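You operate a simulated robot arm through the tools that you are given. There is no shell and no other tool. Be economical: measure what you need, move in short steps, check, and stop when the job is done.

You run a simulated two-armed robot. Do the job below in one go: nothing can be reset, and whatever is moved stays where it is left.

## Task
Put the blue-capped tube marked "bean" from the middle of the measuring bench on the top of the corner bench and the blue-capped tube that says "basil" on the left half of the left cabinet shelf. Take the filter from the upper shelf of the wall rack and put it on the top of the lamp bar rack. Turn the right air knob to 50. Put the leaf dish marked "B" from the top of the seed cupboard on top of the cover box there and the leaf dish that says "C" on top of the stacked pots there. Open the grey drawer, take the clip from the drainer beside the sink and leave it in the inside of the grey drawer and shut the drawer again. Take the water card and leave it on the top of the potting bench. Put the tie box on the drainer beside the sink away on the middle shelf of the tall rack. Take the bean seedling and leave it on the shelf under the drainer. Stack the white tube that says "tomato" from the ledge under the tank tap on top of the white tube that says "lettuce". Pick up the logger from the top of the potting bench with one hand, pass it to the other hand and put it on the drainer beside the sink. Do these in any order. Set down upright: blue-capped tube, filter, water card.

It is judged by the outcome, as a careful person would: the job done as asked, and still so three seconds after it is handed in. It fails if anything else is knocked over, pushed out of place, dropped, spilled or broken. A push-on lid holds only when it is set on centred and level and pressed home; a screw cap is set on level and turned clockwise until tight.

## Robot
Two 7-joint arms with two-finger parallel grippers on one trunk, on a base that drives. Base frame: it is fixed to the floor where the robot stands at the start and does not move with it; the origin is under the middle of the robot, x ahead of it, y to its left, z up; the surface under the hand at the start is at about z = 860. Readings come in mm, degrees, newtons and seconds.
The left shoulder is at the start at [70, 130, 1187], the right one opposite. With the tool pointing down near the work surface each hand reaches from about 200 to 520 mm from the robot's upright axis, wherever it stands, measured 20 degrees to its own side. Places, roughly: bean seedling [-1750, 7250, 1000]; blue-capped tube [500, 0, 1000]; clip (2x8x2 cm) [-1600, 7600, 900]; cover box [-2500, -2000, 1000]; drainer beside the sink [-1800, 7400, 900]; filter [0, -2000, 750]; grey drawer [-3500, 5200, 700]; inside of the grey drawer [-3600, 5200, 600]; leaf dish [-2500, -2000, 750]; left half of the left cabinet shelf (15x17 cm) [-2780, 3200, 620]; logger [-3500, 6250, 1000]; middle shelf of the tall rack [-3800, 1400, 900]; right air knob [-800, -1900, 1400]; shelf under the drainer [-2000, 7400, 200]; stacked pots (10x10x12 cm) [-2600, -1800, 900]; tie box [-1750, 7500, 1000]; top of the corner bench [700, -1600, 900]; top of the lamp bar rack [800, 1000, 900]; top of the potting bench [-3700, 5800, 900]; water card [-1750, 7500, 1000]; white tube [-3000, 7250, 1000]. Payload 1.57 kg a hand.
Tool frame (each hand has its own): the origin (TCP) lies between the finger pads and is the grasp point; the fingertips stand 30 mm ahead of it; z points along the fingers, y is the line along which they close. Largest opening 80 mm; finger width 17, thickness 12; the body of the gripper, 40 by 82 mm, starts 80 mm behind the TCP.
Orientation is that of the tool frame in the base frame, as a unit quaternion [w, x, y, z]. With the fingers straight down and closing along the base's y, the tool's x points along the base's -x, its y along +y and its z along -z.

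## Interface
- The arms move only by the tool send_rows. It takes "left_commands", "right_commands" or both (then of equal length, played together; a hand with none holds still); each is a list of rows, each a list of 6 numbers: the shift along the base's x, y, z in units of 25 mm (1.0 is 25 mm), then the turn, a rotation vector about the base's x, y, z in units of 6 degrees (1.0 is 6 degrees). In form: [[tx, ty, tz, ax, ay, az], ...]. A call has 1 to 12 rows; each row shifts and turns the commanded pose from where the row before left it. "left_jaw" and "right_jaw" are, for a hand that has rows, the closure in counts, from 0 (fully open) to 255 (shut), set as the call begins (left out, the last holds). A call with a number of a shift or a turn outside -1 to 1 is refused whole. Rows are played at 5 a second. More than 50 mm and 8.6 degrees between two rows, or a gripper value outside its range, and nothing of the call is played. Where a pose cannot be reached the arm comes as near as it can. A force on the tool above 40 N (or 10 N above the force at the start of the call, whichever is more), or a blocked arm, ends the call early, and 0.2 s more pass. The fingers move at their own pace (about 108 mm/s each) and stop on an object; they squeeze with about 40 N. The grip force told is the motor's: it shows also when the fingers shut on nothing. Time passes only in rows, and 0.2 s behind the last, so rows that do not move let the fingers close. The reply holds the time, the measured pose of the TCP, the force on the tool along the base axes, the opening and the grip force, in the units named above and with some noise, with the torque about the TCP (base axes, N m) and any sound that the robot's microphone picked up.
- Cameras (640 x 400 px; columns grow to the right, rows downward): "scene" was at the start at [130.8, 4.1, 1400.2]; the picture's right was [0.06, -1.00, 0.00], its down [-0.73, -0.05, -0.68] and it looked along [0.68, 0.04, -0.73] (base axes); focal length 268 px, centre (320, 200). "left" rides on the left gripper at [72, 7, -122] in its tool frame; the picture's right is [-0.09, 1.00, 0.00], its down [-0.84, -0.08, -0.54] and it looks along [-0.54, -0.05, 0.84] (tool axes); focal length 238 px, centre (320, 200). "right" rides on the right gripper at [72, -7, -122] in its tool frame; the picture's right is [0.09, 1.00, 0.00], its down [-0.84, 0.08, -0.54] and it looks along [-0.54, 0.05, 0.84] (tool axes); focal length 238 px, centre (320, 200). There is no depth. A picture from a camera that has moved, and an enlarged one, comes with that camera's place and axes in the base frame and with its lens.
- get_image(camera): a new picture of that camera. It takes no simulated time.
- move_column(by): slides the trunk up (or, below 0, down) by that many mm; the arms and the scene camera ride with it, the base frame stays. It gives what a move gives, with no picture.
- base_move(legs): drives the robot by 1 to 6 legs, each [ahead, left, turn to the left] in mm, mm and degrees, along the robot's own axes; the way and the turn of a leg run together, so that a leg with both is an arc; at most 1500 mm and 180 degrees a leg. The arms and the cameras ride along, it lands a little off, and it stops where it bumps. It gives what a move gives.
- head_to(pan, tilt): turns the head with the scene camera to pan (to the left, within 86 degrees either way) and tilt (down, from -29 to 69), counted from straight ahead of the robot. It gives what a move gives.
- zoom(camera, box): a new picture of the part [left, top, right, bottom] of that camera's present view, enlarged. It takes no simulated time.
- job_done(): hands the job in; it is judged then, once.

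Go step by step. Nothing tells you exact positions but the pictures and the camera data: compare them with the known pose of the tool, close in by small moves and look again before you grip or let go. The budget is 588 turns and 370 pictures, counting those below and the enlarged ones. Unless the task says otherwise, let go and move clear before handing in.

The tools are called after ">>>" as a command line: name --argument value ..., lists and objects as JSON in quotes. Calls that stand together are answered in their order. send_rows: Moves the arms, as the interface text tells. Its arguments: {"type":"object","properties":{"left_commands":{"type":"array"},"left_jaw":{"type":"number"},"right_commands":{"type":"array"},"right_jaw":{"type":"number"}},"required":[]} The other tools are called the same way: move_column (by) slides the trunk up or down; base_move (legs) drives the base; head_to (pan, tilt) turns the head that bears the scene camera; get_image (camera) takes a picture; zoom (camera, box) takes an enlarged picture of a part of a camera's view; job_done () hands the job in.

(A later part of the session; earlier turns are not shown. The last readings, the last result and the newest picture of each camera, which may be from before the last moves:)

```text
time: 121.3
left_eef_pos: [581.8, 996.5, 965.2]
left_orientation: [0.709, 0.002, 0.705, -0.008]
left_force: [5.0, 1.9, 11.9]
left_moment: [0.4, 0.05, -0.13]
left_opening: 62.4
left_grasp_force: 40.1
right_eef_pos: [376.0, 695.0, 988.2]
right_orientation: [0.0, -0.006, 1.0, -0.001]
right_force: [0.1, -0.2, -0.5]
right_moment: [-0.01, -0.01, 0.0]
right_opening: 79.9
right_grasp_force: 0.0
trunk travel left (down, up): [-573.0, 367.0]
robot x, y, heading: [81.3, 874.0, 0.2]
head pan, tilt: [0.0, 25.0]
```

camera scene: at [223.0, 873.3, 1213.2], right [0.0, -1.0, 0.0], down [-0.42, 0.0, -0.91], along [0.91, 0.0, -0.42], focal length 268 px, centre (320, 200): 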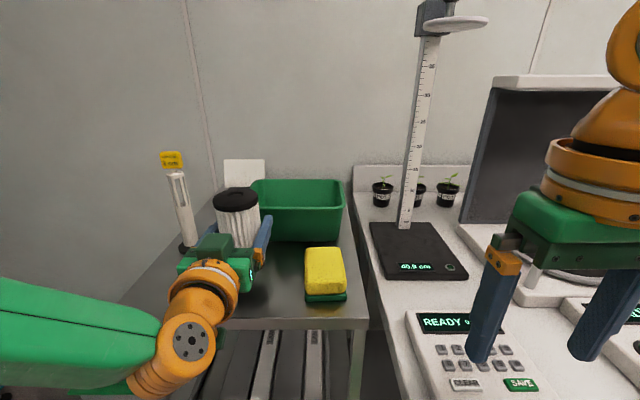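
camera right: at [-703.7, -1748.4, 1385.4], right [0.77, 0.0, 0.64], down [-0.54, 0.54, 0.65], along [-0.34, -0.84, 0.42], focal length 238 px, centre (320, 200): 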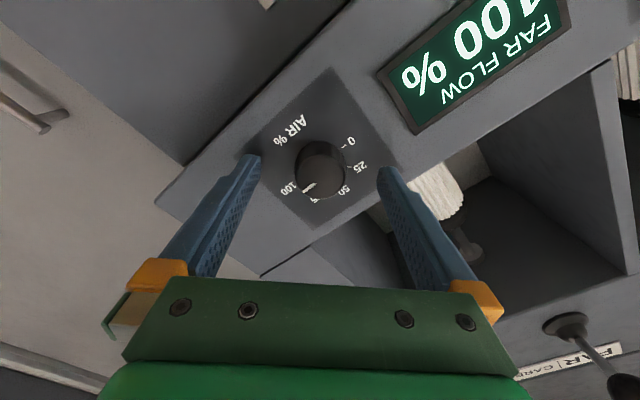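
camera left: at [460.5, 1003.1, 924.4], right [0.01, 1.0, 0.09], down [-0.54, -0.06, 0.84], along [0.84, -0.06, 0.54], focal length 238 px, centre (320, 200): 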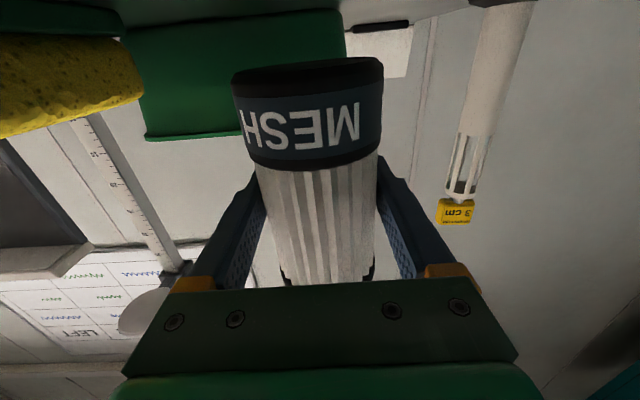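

Contact felt (12 N). I open and withdraw straight back.

>>> send_rows --left_commands '[[0, 0, 0, 0, 0, 0], [0, 0, 0, 0, 0, 0], [0, 0, 0, 0, 0, 0]]' --left_jaw 0

>>> get_image --camera "left"

>>> base_move --legs '[[-400, 0, 0]]'

>>> get_image --camera "scene"

```text
time: 122.1
left_eef_pos: [581.9, 997.7, 964.3]
left_orientation: [0.707, 0.002, 0.707, -0.008]
left_force: [0.1, 0.3, 0.1]
left_moment: [0.04, 0.01, -0.01]
left_opening: 80.1
left_grasp_force: 0.0
right_eef_pos: [376.7, 693.7, 986.3]
right_orientation: [-0.003, -0.007, 1.0, -0.001]
right_force: [0.6, -0.7, -0.4]
right_moment: [0.01, -0.01, 0.0]
right_opening: 79.9
right_grasp_force: 0.1
trunk travel left (down, up): [-573.0, 367.0]
robot x, y, heading: [78.5, 874.1, 0.4]
head pan, tilt: [0.0, 25.0]
```

```text
309 pictures are left
camera left: at [460.3, 1003.0, 892.5], right [0.01, 1.0, 0.09], down [-0.54, -0.06, 0.84], along [0.84, -0.06, 0.54], focal length 238 px, centre (320, 200)
```

left: 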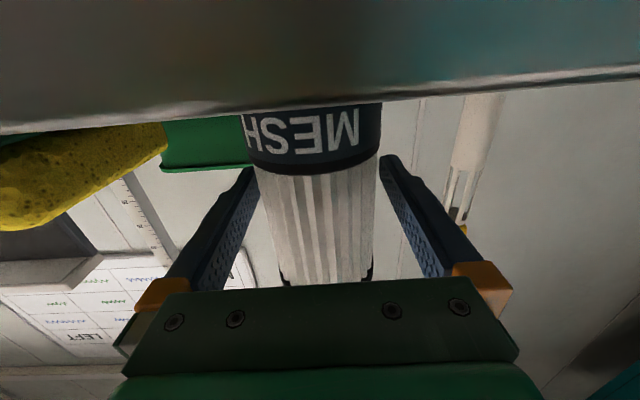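

```text
time: 124.6
left_eef_pos: [184.6, 996.1, 965.4]
left_orientation: [0.707, 0.003, 0.707, -0.008]
left_force: [0.6, 0.4, -0.2]
left_moment: [0.02, -0.01, -0.03]
left_opening: 80.1
left_grasp_force: 0.1
right_eef_pos: [-21.8, 694.6, 987.6]
right_orientation: [-0.001, -0.006, 1.0, -0.001]
right_force: [0.2, 0.1, 0.6]
right_moment: [-0.01, 0.05, 0.0]
right_opening: 79.8
right_grasp_force: 0.1
trunk travel left (down, up): [-573.0, 367.0]
robot x, y, heading: [-319.6, 873.8, -0.1]
head pan, tilt: [0.0, 25.0]
```

```text
308 pictures are left
camera scene: at [-175.8, 872.5, 1181.2], right [0.0, -1.0, 0.0], down [-0.42, 0.0, -0.91], along [0.91, 0.0, -0.42], focal length 268 px, centre (320, 200)
```

scene: 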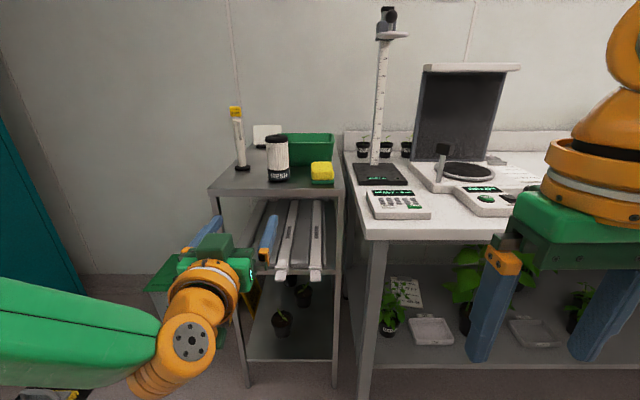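

The filter stands upright on the rack. Next I take basil with the level left hand, so I strafe to line up with it.

>>> base_move --legs '[[0, -1183, 0]]'

>>> move_column --by -52

>>> head_to --pan 10 --tilt 35

>>> get_image --camera "scene"

>>> get_image --camera "left"

```text
time: 130.6
left_eef_pos: [189.9, -183.4, 963.5]
left_orientation: [0.707, -0.001, 0.707, -0.004]
left_force: [-0.5, -0.3, 0.2]
left_moment: [-0.06, 0.03, -0.03]
left_opening: 80.0
left_grasp_force: 0.0
right_eef_pos: [-13.5, -486.2, 987.1]
right_orientation: [-0.001, -0.011, 1.0, -0.002]
right_force: [0.4, -0.2, 0.3]
right_moment: [0.02, -0.07, -0.01]
right_opening: 79.8
right_grasp_force: 0.0
trunk travel left (down, up): [-573.0, 367.0]
robot x, y, heading: [-313.3, -307.2, 0.4]
head pan, tilt: [0.0, 25.0]
```

```text
time: 131.5
left_eef_pos: [189.2, -182.5, 912.5]
left_orientation: [0.707, -0.001, 0.707, -0.004]
left_force: [-0.7, 0.5, -0.5]
left_moment: [0.02, 0.01, 0.03]
left_opening: 80.0
left_grasp_force: 0.0
right_eef_pos: [-13.6, -486.1, 934.1]
right_orientation: [-0.001, -0.011, 1.0, -0.001]
right_force: [0.7, 0.1, 0.0]
right_moment: [0.0, 0.01, 0.0]
right_opening: 80.0
right_grasp_force: 0.0
trunk travel left (down, up): [-521.0, 419.0]
robot x, y, heading: [-311.9, -310.0, 0.8]
head pan, tilt: [0.0, 25.0]
```

```text
time: 132.2
left_eef_pos: [189.8, -183.3, 912.9]
left_orientation: [0.707, -0.002, 0.707, -0.004]
left_force: [0.1, 0.2, 0.2]
left_moment: [-0.01, -0.03, 0.01]
left_opening: 80.0
left_grasp_force: 0.2
right_eef_pos: [-13.0, -487.6, 935.3]
right_orientation: [-0.002, -0.01, 1.0, -0.001]
right_force: [0.8, 0.8, 0.2]
right_moment: [0.02, 0.0, 0.0]
right_opening: 80.0
right_grasp_force: 0.0
trunk travel left (down, up): [-521.0, 419.0]
robot x, y, heading: [-311.2, -307.7, 0.8]
head pan, tilt: [10.0, 35.0]
```

```text
307 pictures are left
camera scene: at [-174.0, -294.5, 1113.6], right [0.18, -0.98, 0.0], down [-0.56, -0.11, -0.82], along [0.81, 0.15, -0.57], focal length 268 px, centre (320, 200)
```

scene: 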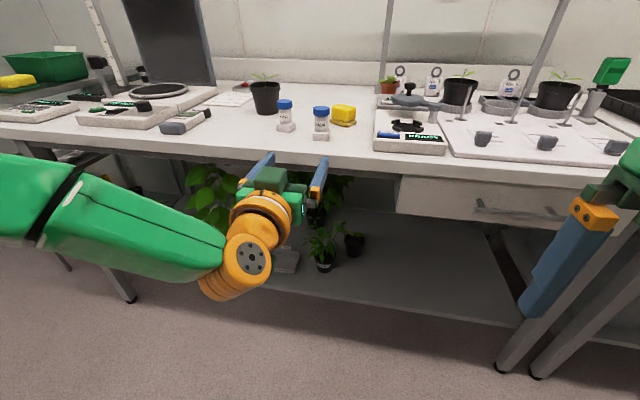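

```text
306 pictures are left
camera left: at [67.8, -177.5, 840.6], right [0.01, 1.0, 0.09], down [-0.54, -0.07, 0.84], along [0.84, -0.05, 0.54], focal length 238 px, centre (320, 200)
```

left: 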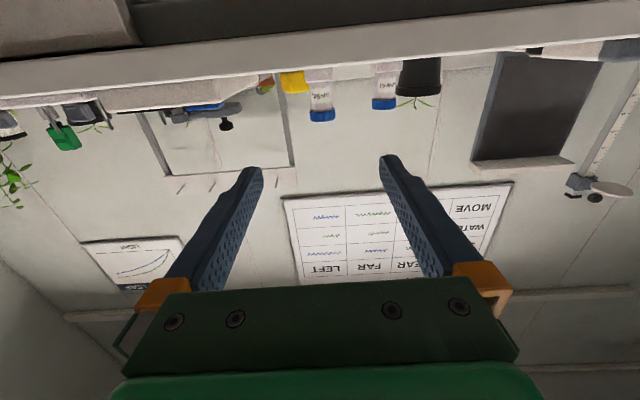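

Basil is at about (436,-184). I advance in two stages.

>>> base_move --legs '[[150, -3, 0]]'

>>> get_image --camera "left"

>>> get_image --camera "scene"

```text
time: 133.6
left_eef_pos: [340.7, -184.4, 911.9]
left_orientation: [0.707, -0.001, 0.707, -0.004]
left_force: [0.1, 0.9, 0.0]
left_moment: [0.01, -0.02, 0.01]
left_opening: 80.0
left_grasp_force: 0.1
right_eef_pos: [136.4, -489.2, 936.1]
right_orientation: [-0.001, -0.011, 1.0, 0.0]
right_force: [-0.3, 0.4, 0.2]
right_moment: [0.0, 0.01, 0.05]
right_opening: 80.1
right_grasp_force: 0.0
trunk travel left (down, up): [-521.0, 419.0]
robot x, y, heading: [-161.5, -313.6, 0.7]
head pan, tilt: [10.0, 35.0]
```

```text
305 pictures are left
camera left: at [217.7, -179.4, 840.6], right [0.01, 1.0, 0.09], down [-0.54, -0.07, 0.84], along [0.84, -0.05, 0.54], focal length 238 px, centre (320, 200)
```

left: 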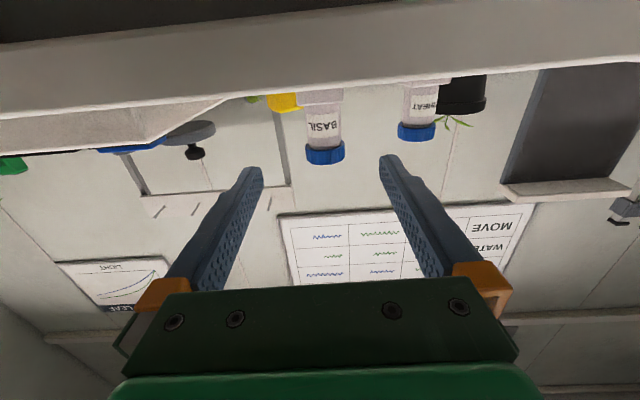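

```text
304 pictures are left
camera scene: at [-24.3, -296.0, 1113.5], right [0.18, -0.98, 0.0], down [-0.56, -0.11, -0.82], along [0.81, 0.15, -0.57], focal length 268 px, centre (320, 200)
```

scene: 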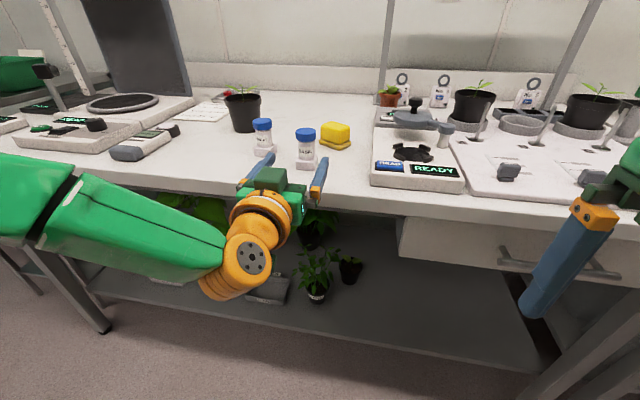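

>>> base_move --legs '[[94, 0, 0]]'

>>> get_image --camera "left"

>>> get_image --camera "scene"

```text
time: 134.7
left_eef_pos: [433.2, -183.1, 912.6]
left_orientation: [0.707, -0.001, 0.707, -0.004]
left_force: [0.3, -0.6, -0.7]
left_moment: [0.04, 0.01, 0.02]
left_opening: 80.2
left_grasp_force: 0.0
right_eef_pos: [230.0, -486.9, 934.8]
right_orientation: [-0.001, -0.01, 1.0, -0.001]
right_force: [0.1, -0.6, 0.3]
right_moment: [0.01, 0.04, 0.02]
right_opening: 79.9
right_grasp_force: 0.0
trunk travel left (down, up): [-521.0, 419.0]
robot x, y, heading: [-67.5, -313.4, 0.5]
head pan, tilt: [10.0, 35.0]
```

```text
303 pictures are left
camera left: at [310.9, -178.3, 840.6], right [0.01, 1.0, 0.09], down [-0.54, -0.07, 0.84], along [0.84, -0.05, 0.54], focal length 238 px, centre (320, 200)
```

left: 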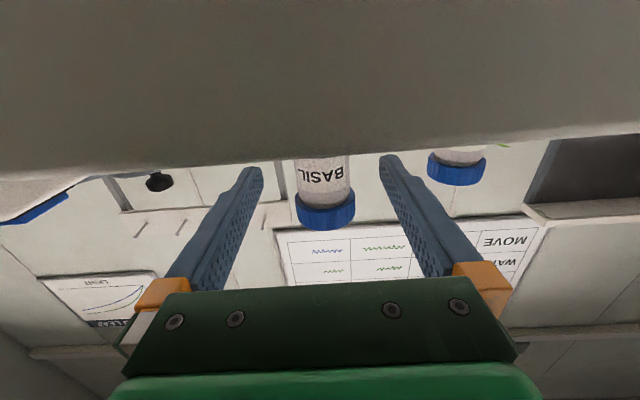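

```text
302 pictures are left
camera scene: at [68.9, -294.9, 1113.5], right [0.18, -0.98, 0.0], down [-0.56, -0.11, -0.82], along [0.81, 0.15, -0.57], focal length 268 px, centre (320, 200)
```

scene: 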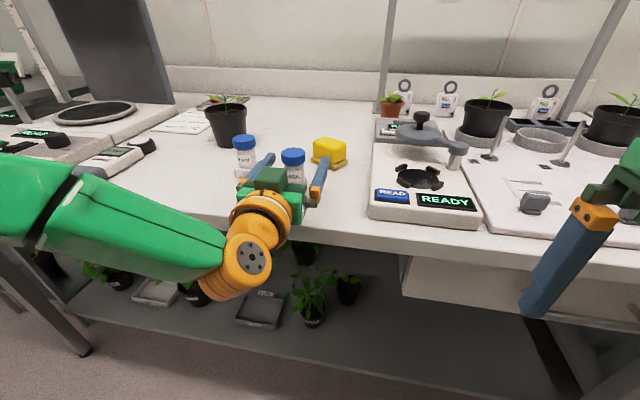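

>>> send_rows --left_commands '[[0.2, 0, 0, 0, 0, 0], [0, 0, 0, 0, 0, 0], [0, 0, 0, 0, 0, 0]]'

>>> send_rows --left_commands '[[0, 0, 0, 0, 0, 0], [0, 0, 0, 0, 0, 0], [0, 0, 0, 0, 0, 0]]' --left_jaw 255

>>> move_column --by 60

>>> get_image --camera "scene"

```text
time: 135.5
left_eef_pos: [437.0, -184.2, 911.8]
left_orientation: [0.707, -0.001, 0.708, -0.004]
left_force: [0.3, 0.4, -0.2]
left_moment: [-0.02, 0.02, -0.02]
left_opening: 80.1
left_grasp_force: 0.0
right_eef_pos: [231.0, -486.8, 936.0]
right_orientation: [-0.002, -0.011, 1.0, -0.001]
right_force: [-0.5, 0.3, 0.1]
right_moment: [0.04, -0.01, 0.03]
right_opening: 80.1
right_grasp_force: 0.1
trunk travel left (down, up): [-521.0, 419.0]
robot x, y, heading: [-68.9, -308.0, 0.5]
head pan, tilt: [10.0, 35.0]
```

```text
time: 136.3
left_eef_pos: [437.7, -183.9, 912.9]
left_orientation: [0.707, 0.0, 0.708, -0.005]
left_force: [0.5, -1.1, -0.1]
left_moment: [0.03, -0.03, 0.01]
left_opening: 26.4
left_grasp_force: 38.1
right_eef_pos: [230.0, -487.2, 934.9]
right_orientation: [-0.002, -0.011, 1.0, -0.001]
right_force: [0.1, -0.5, 0.2]
right_moment: [-0.03, -0.01, 0.01]
right_opening: 79.7
right_grasp_force: 0.0
trunk travel left (down, up): [-521.0, 419.0]
robot x, y, heading: [-66.7, -312.8, 0.7]
head pan, tilt: [10.0, 35.0]
```

```text
time: 137.3
left_eef_pos: [438.6, -184.5, 972.1]
left_orientation: [0.707, -0.001, 0.708, -0.003]
left_force: [-0.3, 0.6, -0.1]
left_moment: [0.04, 0.0, 0.01]
left_opening: 26.4
left_grasp_force: 37.2
right_eef_pos: [231.6, -486.6, 994.7]
right_orientation: [-0.001, -0.011, 1.0, -0.001]
right_force: [0.0, 0.0, 0.0]
right_moment: [0.02, 0.0, -0.01]
right_opening: 80.0
right_grasp_force: 0.0
trunk travel left (down, up): [-581.0, 359.0]
robot x, y, heading: [-65.1, -312.7, 0.5]
head pan, tilt: [10.0, 35.0]
```

```text
301 pictures are left
camera scene: at [69.3, -294.9, 1173.5], right [0.18, -0.98, 0.0], down [-0.56, -0.11, -0.82], along [0.81, 0.15, -0.57], focal length 268 px, centre (320, 200)
```

scene: 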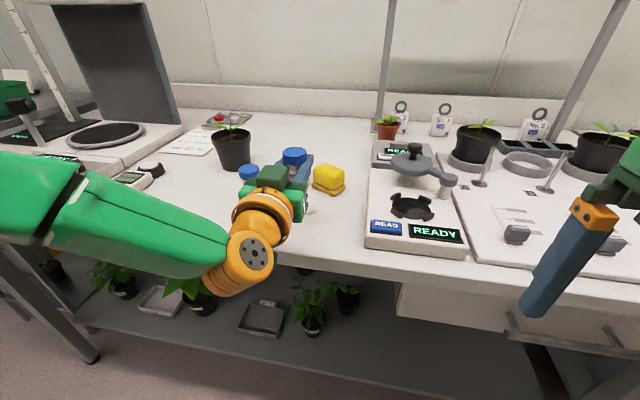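

Basil is held by its body, 53 mm of it below the TCP. I back off, turn toward +y, and look for the left cabinet.

>>> base_move --legs '[[-450, 0, 0], [0, 0, 90]]'

>>> move_column --by 150

>>> head_to --pan 20 --tilt 10

>>> get_image --camera "scene"

>>> head_to --pan 80 --tilt 10

>>> get_image --camera "scene"

```text
time: 143.8
left_eef_pos: [-640.0, 192.3, 972.5]
left_orientation: [0.503, -0.501, 0.5, 0.496]
left_force: [0.4, -0.4, -1.0]
left_moment: [-0.01, -0.01, -0.02]
left_opening: 26.7
left_grasp_force: 38.0
right_eef_pos: [-337.3, -16.1, 995.6]
right_orientation: [0.0, 0.714, -0.7, 0.002]
right_force: [0.0, -0.2, -0.1]
right_moment: [0.03, 0.01, -0.02]
right_opening: 80.4
right_grasp_force: 0.0
trunk travel left (down, up): [-581.0, 359.0]
robot x, y, heading: [-513.3, -313.2, 90.7]
head pan, tilt: [10.0, 35.0]
```

```text
time: 145.6
left_eef_pos: [-639.7, 192.7, 1122.1]
left_orientation: [0.503, -0.5, 0.5, 0.496]
left_force: [-0.3, 0.5, -0.7]
left_moment: [-0.02, -0.02, -0.01]
left_opening: 26.4
left_grasp_force: 37.3
right_eef_pos: [-337.1, -15.0, 1145.3]
right_orientation: [0.001, 0.714, -0.7, 0.002]
right_force: [-1.2, -0.4, 1.0]
right_moment: [0.0, 0.01, 0.01]
right_opening: 80.2
right_grasp_force: 0.1
trunk travel left (down, up): [-731.0, 209.0]
robot x, y, heading: [-513.5, -312.5, 90.8]
head pan, tilt: [10.0, 35.0]
```

```text
time: 146.5
left_eef_pos: [-639.2, 192.2, 1121.2]
left_orientation: [0.503, -0.5, 0.5, 0.497]
left_force: [-0.9, 0.3, 0.5]
left_moment: [0.0, -0.01, 0.01]
left_opening: 26.5
left_grasp_force: 37.0
right_eef_pos: [-336.1, -16.3, 1145.9]
right_orientation: [0.0, 0.714, -0.7, 0.002]
right_force: [-0.3, 0.2, 0.4]
right_moment: [0.03, 0.02, 0.01]
right_opening: 79.9
right_grasp_force: 0.1
trunk travel left (down, up): [-731.0, 209.0]
robot x, y, heading: [-513.0, -315.3, 90.6]
head pan, tilt: [20.0, 10.0]
```

```text
300 pictures are left
camera scene: at [-546.1, -178.2, 1363.6], right [0.94, 0.35, 0.0], down [0.06, -0.16, -0.98], along [-0.35, 0.92, -0.17], focal length 268 px, centre (320, 200)
```

scene: 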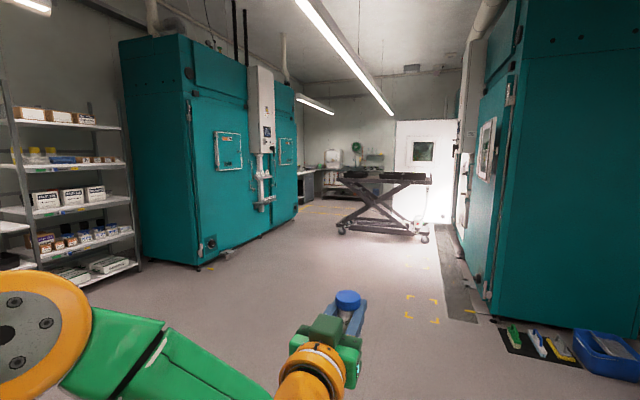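

```text
time: 147.8
left_eef_pos: [-639.9, 192.0, 1122.3]
left_orientation: [0.503, -0.501, 0.5, 0.496]
left_force: [-0.6, -0.9, -0.3]
left_moment: [-0.01, -0.03, 0.0]
left_opening: 26.7
left_grasp_force: 37.4
right_eef_pos: [-336.6, -16.1, 1143.9]
right_orientation: [0.0, 0.714, -0.7, 0.002]
right_force: [-0.1, -0.5, 0.3]
right_moment: [-0.01, -0.01, -0.01]
right_opening: 80.1
right_grasp_force: 0.0
trunk travel left (down, up): [-731.0, 209.0]
robot x, y, heading: [-513.1, -314.8, 90.6]
head pan, tilt: [80.0, 10.0]
```

```text
299 pictures are left
camera scene: at [-605.2, -249.9, 1363.6], right [0.16, 0.99, 0.0], down [0.17, -0.03, -0.98], along [-0.97, 0.16, -0.17], focal length 268 px, centre (320, 200)
```

scene: 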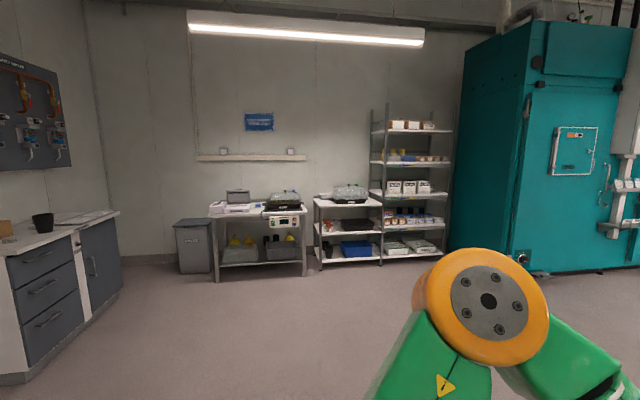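

The left cabinet seems to carry small shelves between its doors. I zoom in there.

>>> head_to --pan 35 --tilt 10

>>> zoom --camera "scene" --box '[260, 60, 500, 210]'

```text
time: 148.9
left_eef_pos: [-640.1, 192.2, 1122.3]
left_orientation: [0.503, -0.5, 0.501, 0.496]
left_force: [0.0, 0.6, -0.1]
left_moment: [-0.01, -0.01, 0.01]
left_opening: 26.1
left_grasp_force: 37.2
right_eef_pos: [-337.5, -15.6, 1144.7]
right_orientation: [0.0, 0.714, -0.7, 0.002]
right_force: [0.2, -0.1, 0.7]
right_moment: [0.01, -0.02, 0.02]
right_opening: 80.0
right_grasp_force: 0.0
trunk travel left (down, up): [-731.0, 209.0]
robot x, y, heading: [-511.6, -316.6, 90.7]
head pan, tilt: [35.0, 10.0]
```

```text
2.67 times, centred on (380, 135) of scene
camera zoom: at [-567.7, -189.7, 1363.6], right [0.81, 0.58, 0.0], down [0.1, -0.14, -0.98], along [-0.57, 0.8, -0.17], focal length 715 px, centre (160, 373)
```

zoom: 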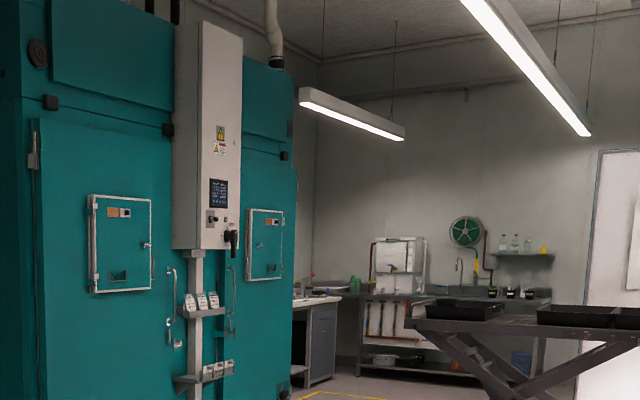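

The small shelves are on a pylon between the cabinet doors. I drive toward it.

>>> base_move --legs '[[1500, 0, 0], [1500, 0, 0], [0, 900, 0], [400, 0, 89.3]]'

>>> head_to --pan 0 --tilt 25

>>> get_image --camera "scene"

```text
time: 171.4
left_eef_pos: [-2207.0, 2795.6, 1122.9]
left_orientation: [-0.009, 0.707, -0.005, -0.707]
left_force: [0.0, 0.1, -1.4]
left_moment: [0.01, 0.0, 0.02]
left_opening: 26.1
left_grasp_force: 37.7
right_eef_pos: [-1995.4, 3096.0, 1145.3]
right_orientation: [-0.001, 1.0, 0.005, 0.002]
right_force: [-0.4, 0.3, -0.8]
right_moment: [0.05, 0.01, 0.0]
right_opening: 80.1
right_grasp_force: 0.0
trunk travel left (down, up): [-731.0, 209.0]
robot x, y, heading: [-1696.5, 2916.8, 180.0]
head pan, tilt: [35.0, 10.0]
cut short: leg 4
```

```text
time: 172.5
left_eef_pos: [-2206.2, 2795.4, 1122.9]
left_orientation: [-0.009, 0.708, -0.004, -0.706]
left_force: [0.0, -0.2, -0.6]
left_moment: [0.03, -0.02, 0.01]
left_opening: 26.1
left_grasp_force: 37.6
right_eef_pos: [-1996.5, 3095.3, 1145.6]
right_orientation: [-0.001, 1.0, 0.004, 0.002]
right_force: [1.1, -0.3, 0.5]
right_moment: [-0.02, -0.01, 0.0]
right_opening: 80.3
right_grasp_force: 0.1
trunk travel left (down, up): [-731.0, 209.0]
robot x, y, heading: [-1697.6, 2915.5, 179.6]
head pan, tilt: [0.0, 25.0]
```

```text
297 pictures are left
camera scene: at [-1840.6, 2914.8, 1339.3], right [0.0, 1.0, 0.0], down [0.42, 0.0, -0.91], along [-0.91, 0.0, -0.42], focal length 268 px, centre (320, 200)
```

scene: 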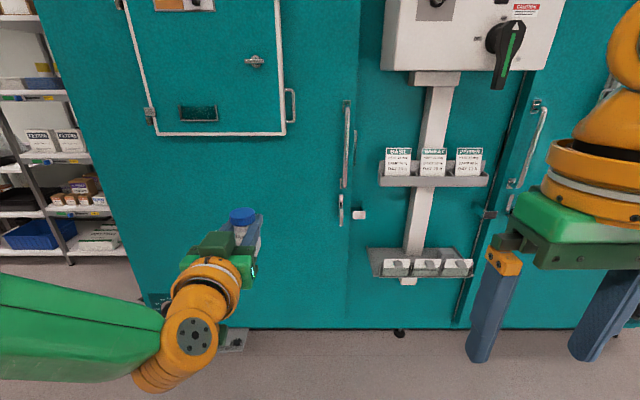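

>>> zoom --camera "scene" --box '[340, 130, 520, 300]'

>>> head_to --pan 0 --tilt 45

>>> get_image --camera "scene"

```text
2.35 times, centred on (430, 215) of scene
camera zoom: at [-1840.6, 2914.8, 1339.3], right [0.0, 1.0, 0.0], down [0.42, 0.0, -0.91], along [-0.91, 0.0, -0.42], focal length 630 px, centre (61, 165)
```

zoom: 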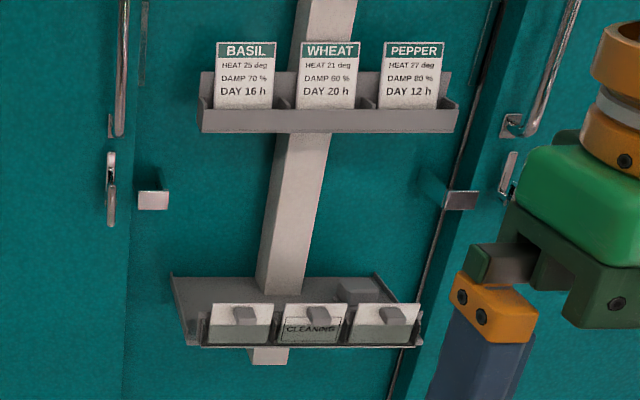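

```text
time: 173.3
left_eef_pos: [-2208.3, 2794.9, 1121.0]
left_orientation: [-0.008, 0.708, -0.004, -0.707]
left_force: [0.3, 0.7, -1.3]
left_moment: [0.01, 0.02, -0.01]
left_opening: 26.4
left_grasp_force: 37.2
right_eef_pos: [-1996.0, 3095.8, 1145.3]
right_orientation: [-0.001, 1.0, 0.004, 0.002]
right_force: [-0.1, -0.3, -0.3]
right_moment: [-0.01, 0.0, 0.03]
right_opening: 80.0
right_grasp_force: 0.1
trunk travel left (down, up): [-731.0, 209.0]
robot x, y, heading: [-1699.1, 2917.5, 180.2]
head pan, tilt: [0.0, 45.0]
```

```text
295 pictures are left
camera scene: at [-1829.9, 2914.9, 1308.7], right [0.0, 1.0, 0.0], down [0.71, 0.0, -0.71], along [-0.71, 0.0, -0.71], focal length 268 px, centre (320, 200)
```

scene: 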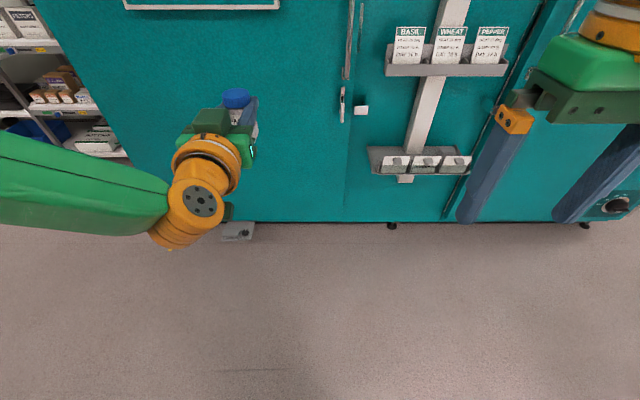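

The lower grey shelf behind the card pockets matches z 620. I move closer to see its top.

>>> base_move --legs '[[0, -400, 0], [350, 0, 0]]'

>>> head_to --pan 0 --tilt 50

>>> get_image --camera "scene"

```text
time: 177.7
left_eef_pos: [-2555.9, 3197.3, 1123.3]
left_orientation: [-0.01, 0.707, -0.005, -0.707]
left_force: [0.5, -0.2, 0.0]
left_moment: [0.03, 0.0, -0.03]
left_opening: 26.5
left_grasp_force: 37.7
right_eef_pos: [-2343.7, 3497.9, 1145.0]
right_orientation: [-0.001, 1.0, 0.003, 0.002]
right_force: [0.5, 0.4, 0.3]
right_moment: [0.02, -0.01, -0.04]
right_opening: 80.0
right_grasp_force: 0.0
trunk travel left (down, up): [-731.0, 209.0]
robot x, y, heading: [-2049.7, 3318.3, 179.3]
head pan, tilt: [0.0, 45.0]
```

```text
time: 178.3
left_eef_pos: [-2557.3, 3197.1, 1121.7]
left_orientation: [-0.01, 0.708, -0.005, -0.706]
left_force: [0.2, 0.1, -1.2]
left_moment: [0.0, -0.02, -0.01]
left_opening: 26.4
left_grasp_force: 37.5
right_eef_pos: [-2346.2, 3498.0, 1144.9]
right_orientation: [-0.001, 1.0, 0.003, 0.002]
right_force: [-0.7, -0.3, -0.5]
right_moment: [-0.01, 0.02, 0.01]
right_opening: 79.8
right_grasp_force: 0.0
trunk travel left (down, up): [-731.0, 209.0]
robot x, y, heading: [-2050.3, 3313.4, 179.7]
head pan, tilt: [0.0, 50.0]
```

```text
294 pictures are left
camera scene: at [-2176.2, 3315.7, 1301.8], right [0.0, 1.0, 0.0], down [0.77, 0.0, -0.64], along [-0.64, 0.0, -0.77], focal length 268 px, centre (320, 200)
```

scene: 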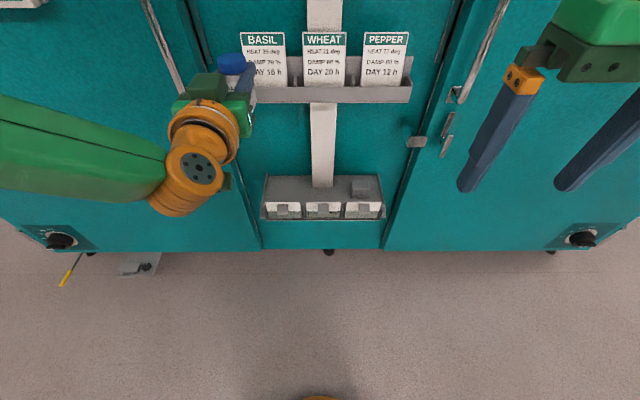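

>>> zoom --camera "scene" --box '[240, 150, 400, 250]'

```text
4.00 times, centred on (320, 200) of scene
camera zoom: at [-2176.2, 3315.7, 1301.8], right [0.0, 1.0, 0.0], down [0.77, 0.0, -0.64], along [-0.64, 0.0, -0.77], focal length 1072 px, centre (320, 200)
```

zoom: 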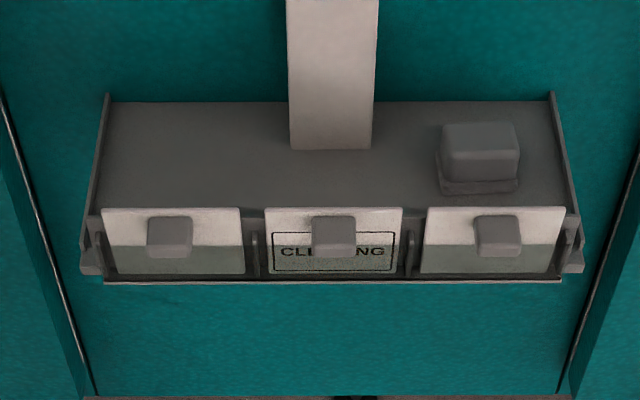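

I lower the trunk to see the shelf nearly edge-on and measure its card pockets.

>>> move_column --by -330

>>> head_to --pan 0 --tilt 25

>>> get_image --camera "scene"

>>> zoom --camera "scene" --box '[240, 120, 400, 220]'

>>> get_image --camera "left"

```text
time: 181.6
left_eef_pos: [-2559.1, 3197.7, 792.2]
left_orientation: [-0.01, 0.708, -0.005, -0.706]
left_force: [-0.2, 0.0, -0.9]
left_moment: [-0.03, 0.03, 0.01]
left_opening: 26.4
left_grasp_force: 37.6
right_eef_pos: [-2344.8, 3496.9, 814.2]
right_orientation: [-0.001, 1.0, 0.002, 0.002]
right_force: [0.4, 0.4, -0.5]
right_moment: [0.02, 0.0, 0.02]
right_opening: 80.0
right_grasp_force: 0.1
trunk travel left (down, up): [-401.0, 539.0]
robot x, y, heading: [-2048.6, 3319.6, 179.5]
head pan, tilt: [0.0, 50.0]
```

```text
time: 182.5
left_eef_pos: [-2558.0, 3196.5, 792.1]
left_orientation: [-0.01, 0.708, -0.005, -0.706]
left_force: [0.0, -0.7, 0.4]
left_moment: [0.01, 0.0, 0.0]
left_opening: 26.2
left_grasp_force: 37.8
right_eef_pos: [-2345.6, 3496.8, 814.3]
right_orientation: [-0.001, 1.0, 0.003, 0.002]
right_force: [0.6, -1.4, 0.0]
right_moment: [-0.02, 0.03, -0.01]
right_opening: 79.7
right_grasp_force: 0.1
trunk travel left (down, up): [-401.0, 539.0]
robot x, y, heading: [-2052.1, 3313.1, 179.6]
head pan, tilt: [0.0, 25.0]
```

```text
292 pictures are left
camera scene: at [-2191.2, 3315.8, 1009.2], right [0.0, 1.0, 0.0], down [0.42, 0.0, -0.91], along [-0.91, 0.0, -0.42], focal length 268 px, centre (320, 200)
```

scene: 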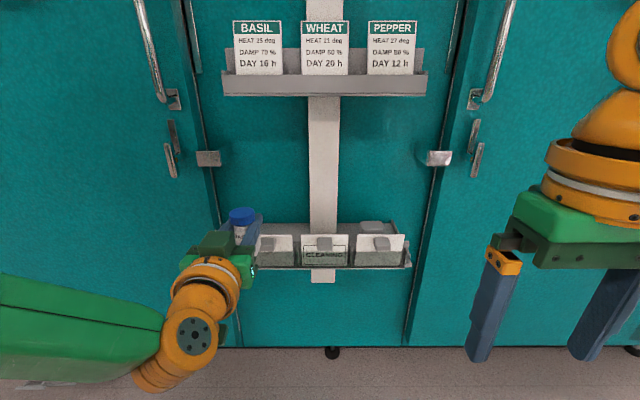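

```text
4.00 times, centred on (320, 170) of scene
camera zoom: at [-2191.2, 3315.8, 1009.2], right [0.0, 1.0, 0.0], down [0.42, 0.0, -0.91], along [-0.91, 0.0, -0.42], focal length 1072 px, centre (320, 320)
```

zoom: 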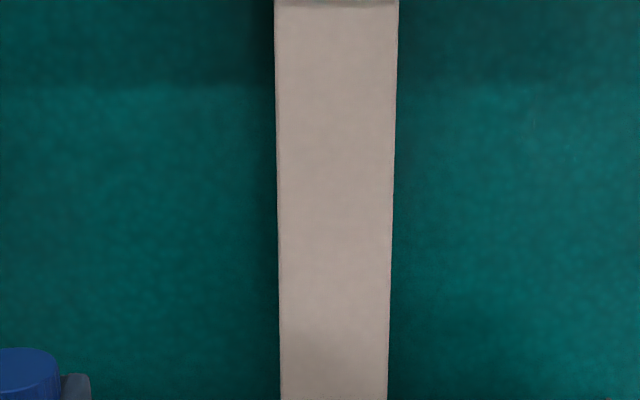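

```text
290 pictures are left
camera left: at [-2436.5, 3187.3, 720.6], right [-0.02, -1.0, 0.09], down [0.54, 0.06, 0.84], along [-0.84, 0.06, 0.54], focal length 238 px, centre (320, 200)
```

left: 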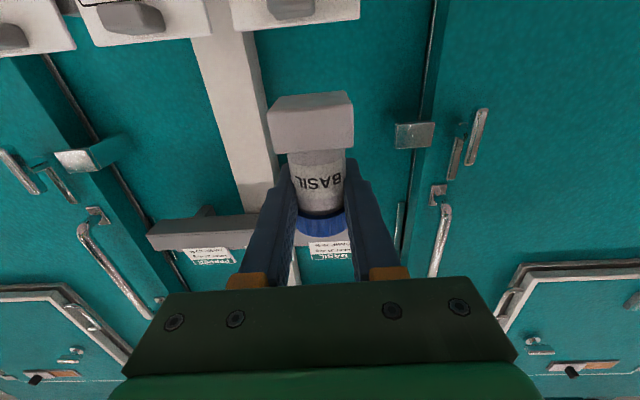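

Card tops stand at z≈710 in front of the shelf (z≈646), so a level hand can't get in: basil must be regripped with a downward tilt. I go to the seed cupboard now, set basil down there, and do the dishes on the same trip.

>>> base_move --legs '[[-350, 0, 0], [0, 0, 90], [1500, 0, 0], [1500, 0, 0], [950, 0, 0], [0, -600, 0]]'

>>> move_column --by 330

>>> get_image --camera "scene"

```text
time: 210.1
left_eef_pos: [-2119.9, -1126.2, 793.0]
left_orientation: [-0.496, -0.501, -0.5, 0.503]
left_force: [-1.2, 0.0, -0.6]
left_moment: [0.01, -0.03, -0.06]
left_opening: 26.4
left_grasp_force: 37.4
right_eef_pos: [-2424.9, -916.8, 815.5]
right_orientation: [-0.002, 0.7, 0.714, 0.0]
right_force: [-0.3, 0.2, -0.2]
right_moment: [0.0, -0.08, 0.01]
right_opening: 80.0
right_grasp_force: 0.1
trunk travel left (down, up): [-401.0, 539.0]
robot x, y, heading: [-2248.7, -617.4, -89.4]
head pan, tilt: [0.0, 25.0]
```

```text
time: 213.3
left_eef_pos: [-2120.4, -1126.5, 1122.4]
left_orientation: [-0.496, -0.5, -0.5, 0.503]
left_force: [-0.1, 0.2, -0.1]
left_moment: [0.02, -0.04, 0.0]
left_opening: 26.5
left_grasp_force: 37.6
right_eef_pos: [-2424.6, -917.8, 1143.8]
right_orientation: [-0.002, 0.701, 0.713, 0.0]
right_force: [-0.7, 0.7, -0.1]
right_moment: [-0.02, 0.01, -0.01]
right_opening: 79.9
right_grasp_force: 0.0
trunk travel left (down, up): [-731.0, 209.0]
robot x, y, heading: [-2250.3, -620.6, -89.3]
head pan, tilt: [0.0, 25.0]
```

```text
289 pictures are left
camera scene: at [-2244.7, -762.8, 1339.2], right [-1.0, -0.01, 0.0], down [0.0, 0.42, -0.91], along [0.01, -0.91, -0.42], focal length 268 px, centre (320, 200)
```

scene: 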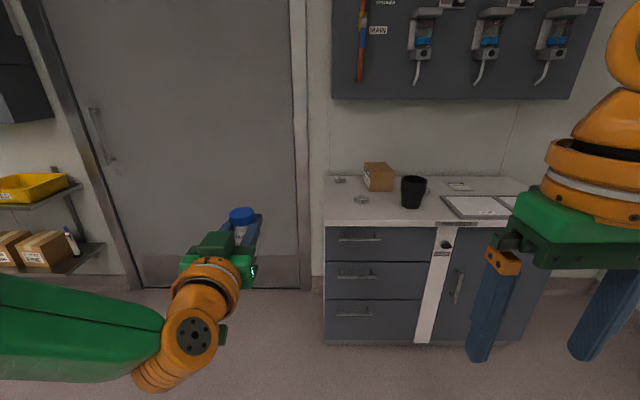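

The seed cupboard is ahead to the right. I move across and zoom in.

>>> base_move --legs '[[0, -320, 0]]'

>>> head_to --pan 0 --tilt 30

>>> get_image --camera "scene"

>>> zoom --camera "scene" --box '[180, 110, 500, 270]'

```text
time: 215.5
left_eef_pos: [-2437.2, -1129.0, 1121.7]
left_orientation: [-0.497, -0.499, -0.502, 0.502]
left_force: [0.8, -0.9, 0.1]
left_moment: [0.0, -0.02, -0.04]
left_opening: 26.5
left_grasp_force: 37.2
right_eef_pos: [-2740.7, -920.3, 1144.4]
right_orientation: [-0.002, 0.7, 0.715, 0.0]
right_force: [0.1, -0.7, -0.5]
right_moment: [0.01, 0.02, 0.0]
right_opening: 80.0
right_grasp_force: 0.0
trunk travel left (down, up): [-731.0, 209.0]
robot x, y, heading: [-2565.4, -624.7, -89.6]
head pan, tilt: [0.0, 25.0]
```

```text
time: 216.1
left_eef_pos: [-2438.1, -1129.1, 1121.4]
left_orientation: [-0.497, -0.499, -0.502, 0.502]
left_force: [0.9, -0.6, 0.3]
left_moment: [-0.02, 0.0, -0.01]
left_opening: 26.3
left_grasp_force: 36.9
right_eef_pos: [-2741.6, -921.7, 1144.5]
right_orientation: [-0.002, 0.7, 0.715, 0.001]
right_force: [-0.6, 0.1, 0.7]
right_moment: [0.02, 0.0, 0.01]
right_opening: 79.8
right_grasp_force: 0.1
trunk travel left (down, up): [-731.0, 209.0]
robot x, y, heading: [-2566.6, -622.5, -89.1]
head pan, tilt: [0.0, 30.0]
```

```text
288 pictures are left
camera scene: at [-2563.2, -764.2, 1331.3], right [-1.0, -0.01, 0.0], down [-0.01, 0.5, -0.87], along [0.01, -0.87, -0.5], focal length 268 px, centre (320, 200)
```

scene: 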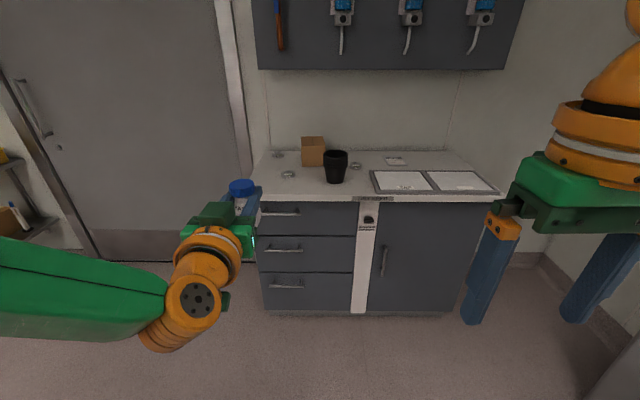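

```text
2.00 times, centred on (340, 190) of scene
camera zoom: at [-2563.2, -764.2, 1331.3], right [-1.0, -0.01, 0.0], down [-0.01, 0.5, -0.87], along [0.01, -0.87, -0.5], focal length 536 px, centre (280, 220)
```

zoom: 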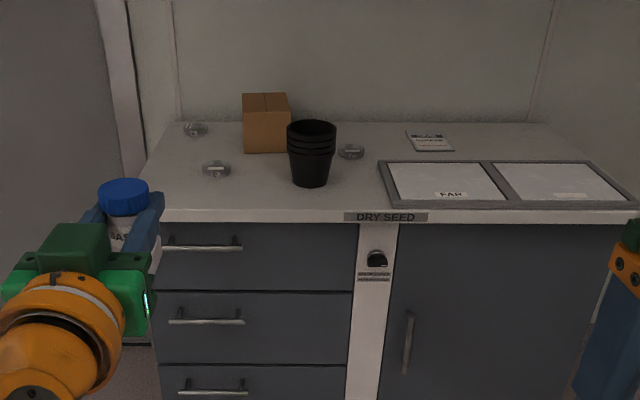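

Three glass dishes, the cover box and the stacked black pots are on the cupboard. I set basil down near the front-left corner, around (-2410,-1630).

>>> base_move --legs '[[0, 20, 0], [490, 0, 0]]'

>>> get_image --camera "scene"

```text
time: 219.4
left_eef_pos: [-2412.0, -1612.4, 1123.8]
left_orientation: [-0.497, -0.499, -0.501, 0.502]
left_force: [-1.2, 0.3, -1.5]
left_moment: [0.03, 0.01, 0.02]
left_opening: 26.2
left_grasp_force: 37.3
right_eef_pos: [-2715.2, -1405.0, 1144.5]
right_orientation: [-0.001, 0.699, 0.715, 0.0]
right_force: [0.1, 0.2, -0.1]
right_moment: [-0.02, -0.01, 0.01]
right_opening: 80.1
right_grasp_force: 0.0
trunk travel left (down, up): [-731.0, 209.0]
robot x, y, heading: [-2539.4, -1103.4, -89.3]
head pan, tilt: [0.0, 30.0]
```

```text
286 pictures are left
camera scene: at [-2537.2, -1247.4, 1331.4], right [-1.0, -0.01, 0.0], down [-0.01, 0.5, -0.87], along [0.01, -0.87, -0.5], focal length 268 px, centre (320, 200)
```

scene: 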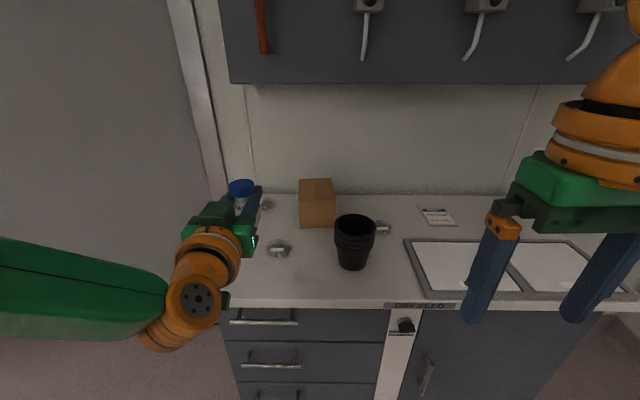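

>>> get_image --camera "left"

>>> zoom --camera "scene" --box '[200, 160, 440, 310]'

```text
285 pictures are left
camera left: at [-2405.9, -1491.7, 1051.0], right [1.0, 0.0, 0.09], down [-0.07, 0.54, 0.84], along [-0.05, -0.84, 0.54], focal length 238 px, centre (320, 200)
```

left: 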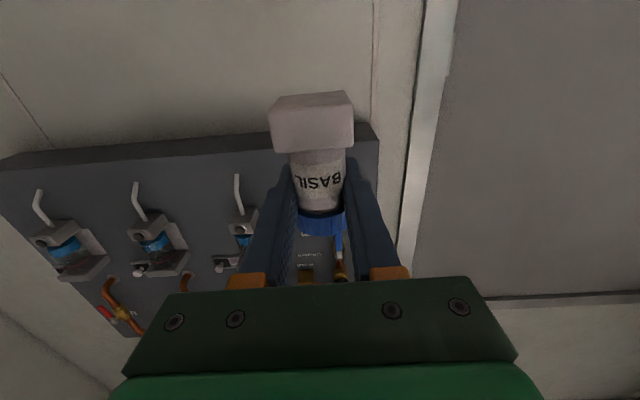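

```text
2.67 times, centred on (320, 235) of scene
camera zoom: at [-2537.2, -1247.4, 1331.4], right [-1.0, -0.01, 0.0], down [-0.01, 0.5, -0.87], along [0.01, -0.87, -0.5], focal length 715 px, centre (320, 107)
```

zoom: 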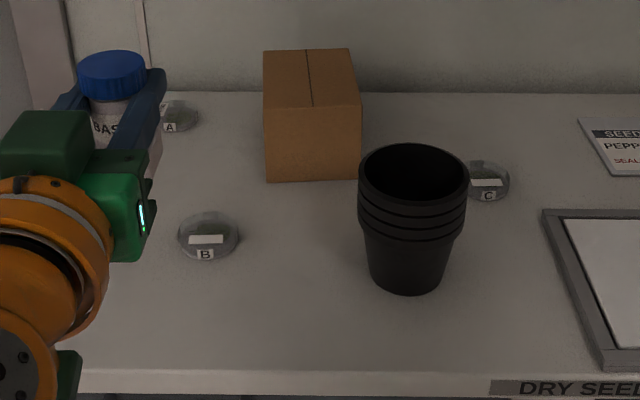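

A, B and C labels are readable: B is front-left, C is behind the pots. I advance 85 mm and lower basil onto the front-left corner.

>>> base_move --legs '[[88, 8, 0]]'

>>> move_column --by -180

>>> get_image --camera "left"

>>> get_image --camera "scene"

```text
time: 220.5
left_eef_pos: [-2403.4, -1698.5, 1124.9]
left_orientation: [-0.497, -0.499, -0.5, 0.504]
left_force: [-0.9, 0.5, 0.2]
left_moment: [0.05, 0.03, 0.02]
left_opening: 26.5
left_grasp_force: 37.1
right_eef_pos: [-2706.4, -1490.6, 1146.6]
right_orientation: [-0.001, 0.699, 0.715, -0.001]
right_force: [-0.8, 0.4, 0.1]
right_moment: [-0.02, -0.03, 0.0]
right_opening: 80.2
right_grasp_force: 0.0
trunk travel left (down, up): [-731.0, 209.0]
robot x, y, heading: [-2530.9, -1195.4, -89.4]
head pan, tilt: [0.0, 30.0]
```

```text
time: 222.5
left_eef_pos: [-2403.7, -1700.5, 942.7]
left_orientation: [-0.498, -0.499, -0.501, 0.501]
left_force: [0.5, 0.0, -0.7]
left_moment: [-0.02, -0.03, 0.02]
left_opening: 26.3
left_grasp_force: 37.4
right_eef_pos: [-2707.0, -1494.8, 965.5]
right_orientation: [-0.001, 0.699, 0.715, 0.002]
right_force: [0.2, 0.4, -0.6]
right_moment: [-0.01, 0.0, -0.01]
right_opening: 80.1
right_grasp_force: 0.0
trunk travel left (down, up): [-551.0, 389.0]
robot x, y, heading: [-2529.7, -1196.6, -89.2]
head pan, tilt: [0.0, 30.0]
```

```text
283 pictures are left
camera left: at [-2396.9, -1580.4, 870.7], right [1.0, 0.0, 0.09], down [-0.07, 0.54, 0.84], along [-0.05, -0.84, 0.54], focal length 238 px, centre (320, 200)
```

left: 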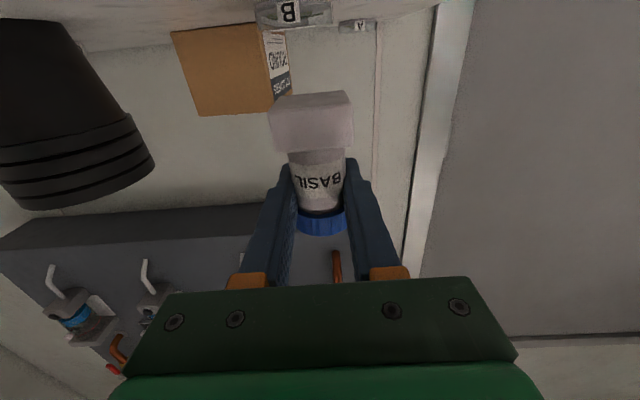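

```text
282 pictures are left
camera scene: at [-2528.2, -1336.4, 1151.3], right [-1.0, -0.01, 0.0], down [-0.01, 0.5, -0.87], along [0.01, -0.87, -0.5], focal length 268 px, centre (320, 200)
```

scene: 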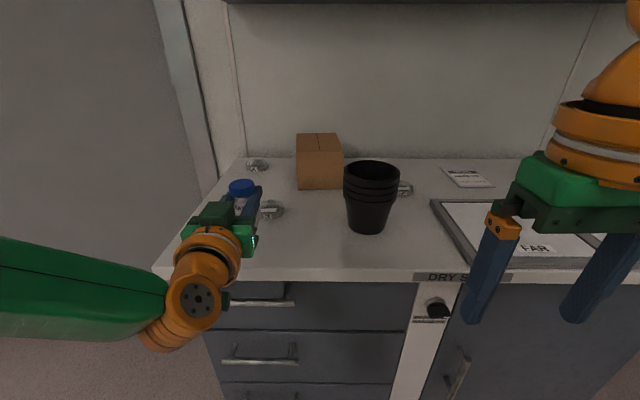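

>>> move_column --by -25

>>> move_column --by -8

```text
time: 223.2
left_eef_pos: [-2401.9, -1700.7, 917.7]
left_orientation: [0.498, 0.499, 0.502, -0.502]
left_force: [0.4, -0.2, -0.6]
left_moment: [0.05, 0.01, -0.03]
left_opening: 26.5
left_grasp_force: 37.7
right_eef_pos: [-2706.1, -1494.2, 940.9]
right_orientation: [-0.002, 0.699, 0.715, 0.0]
right_force: [-0.1, -0.6, -0.2]
right_moment: [-0.04, -0.02, 0.0]
right_opening: 80.0
right_grasp_force: 0.1
trunk travel left (down, up): [-526.0, 414.0]
robot x, y, heading: [-2532.5, -1193.0, -89.0]
head pan, tilt: [0.0, 30.0]
```

```text
time: 223.8
left_eef_pos: [-2403.8, -1701.3, 909.1]
left_orientation: [-0.498, -0.499, -0.501, 0.502]
left_force: [0.8, -0.1, 0.0]
left_moment: [0.0, -0.02, 0.0]
left_opening: 26.5
left_grasp_force: 37.3
right_eef_pos: [-2706.0, -1493.5, 932.2]
right_orientation: [-0.002, 0.699, 0.715, 0.001]
right_force: [0.0, 0.0, -0.3]
right_moment: [-0.03, -0.03, -0.01]
right_opening: 80.1
right_grasp_force: 0.0
trunk travel left (down, up): [-518.0, 422.0]
robot x, y, heading: [-2527.4, -1195.4, -89.6]
head pan, tilt: [0.0, 30.0]
```

>>> zoom --camera "left" --box '[200, 0, 440, 150]'

>>> move_column --by -5

```text
2.67 times, centred on (320, 75) of left
camera zoom: at [-2396.9, -1580.5, 837.7], right [1.0, 0.0, 0.09], down [-0.07, 0.54, 0.84], along [-0.05, -0.84, 0.54], focal length 636 px, centre (320, 533)
```

zoom: 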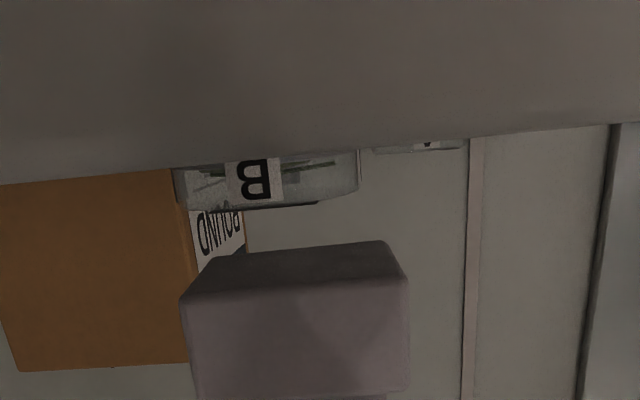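

```text
time: 224.3
left_eef_pos: [-2403.0, -1701.5, 903.8]
left_orientation: [0.498, 0.499, 0.502, -0.501]
left_force: [-0.3, -1.1, -0.1]
left_moment: [0.01, 0.01, 0.02]
left_opening: 26.3
left_grasp_force: 37.4
right_eef_pos: [-2706.0, -1493.8, 926.4]
right_orientation: [-0.002, 0.699, 0.715, 0.001]
right_force: [-0.4, 0.2, 0.0]
right_moment: [0.01, -0.01, 0.01]
right_opening: 79.7
right_grasp_force: 0.1
trunk travel left (down, up): [-513.0, 427.0]
robot x, y, heading: [-2529.1, -1197.3, -89.5]
head pan, tilt: [0.0, 30.0]
```

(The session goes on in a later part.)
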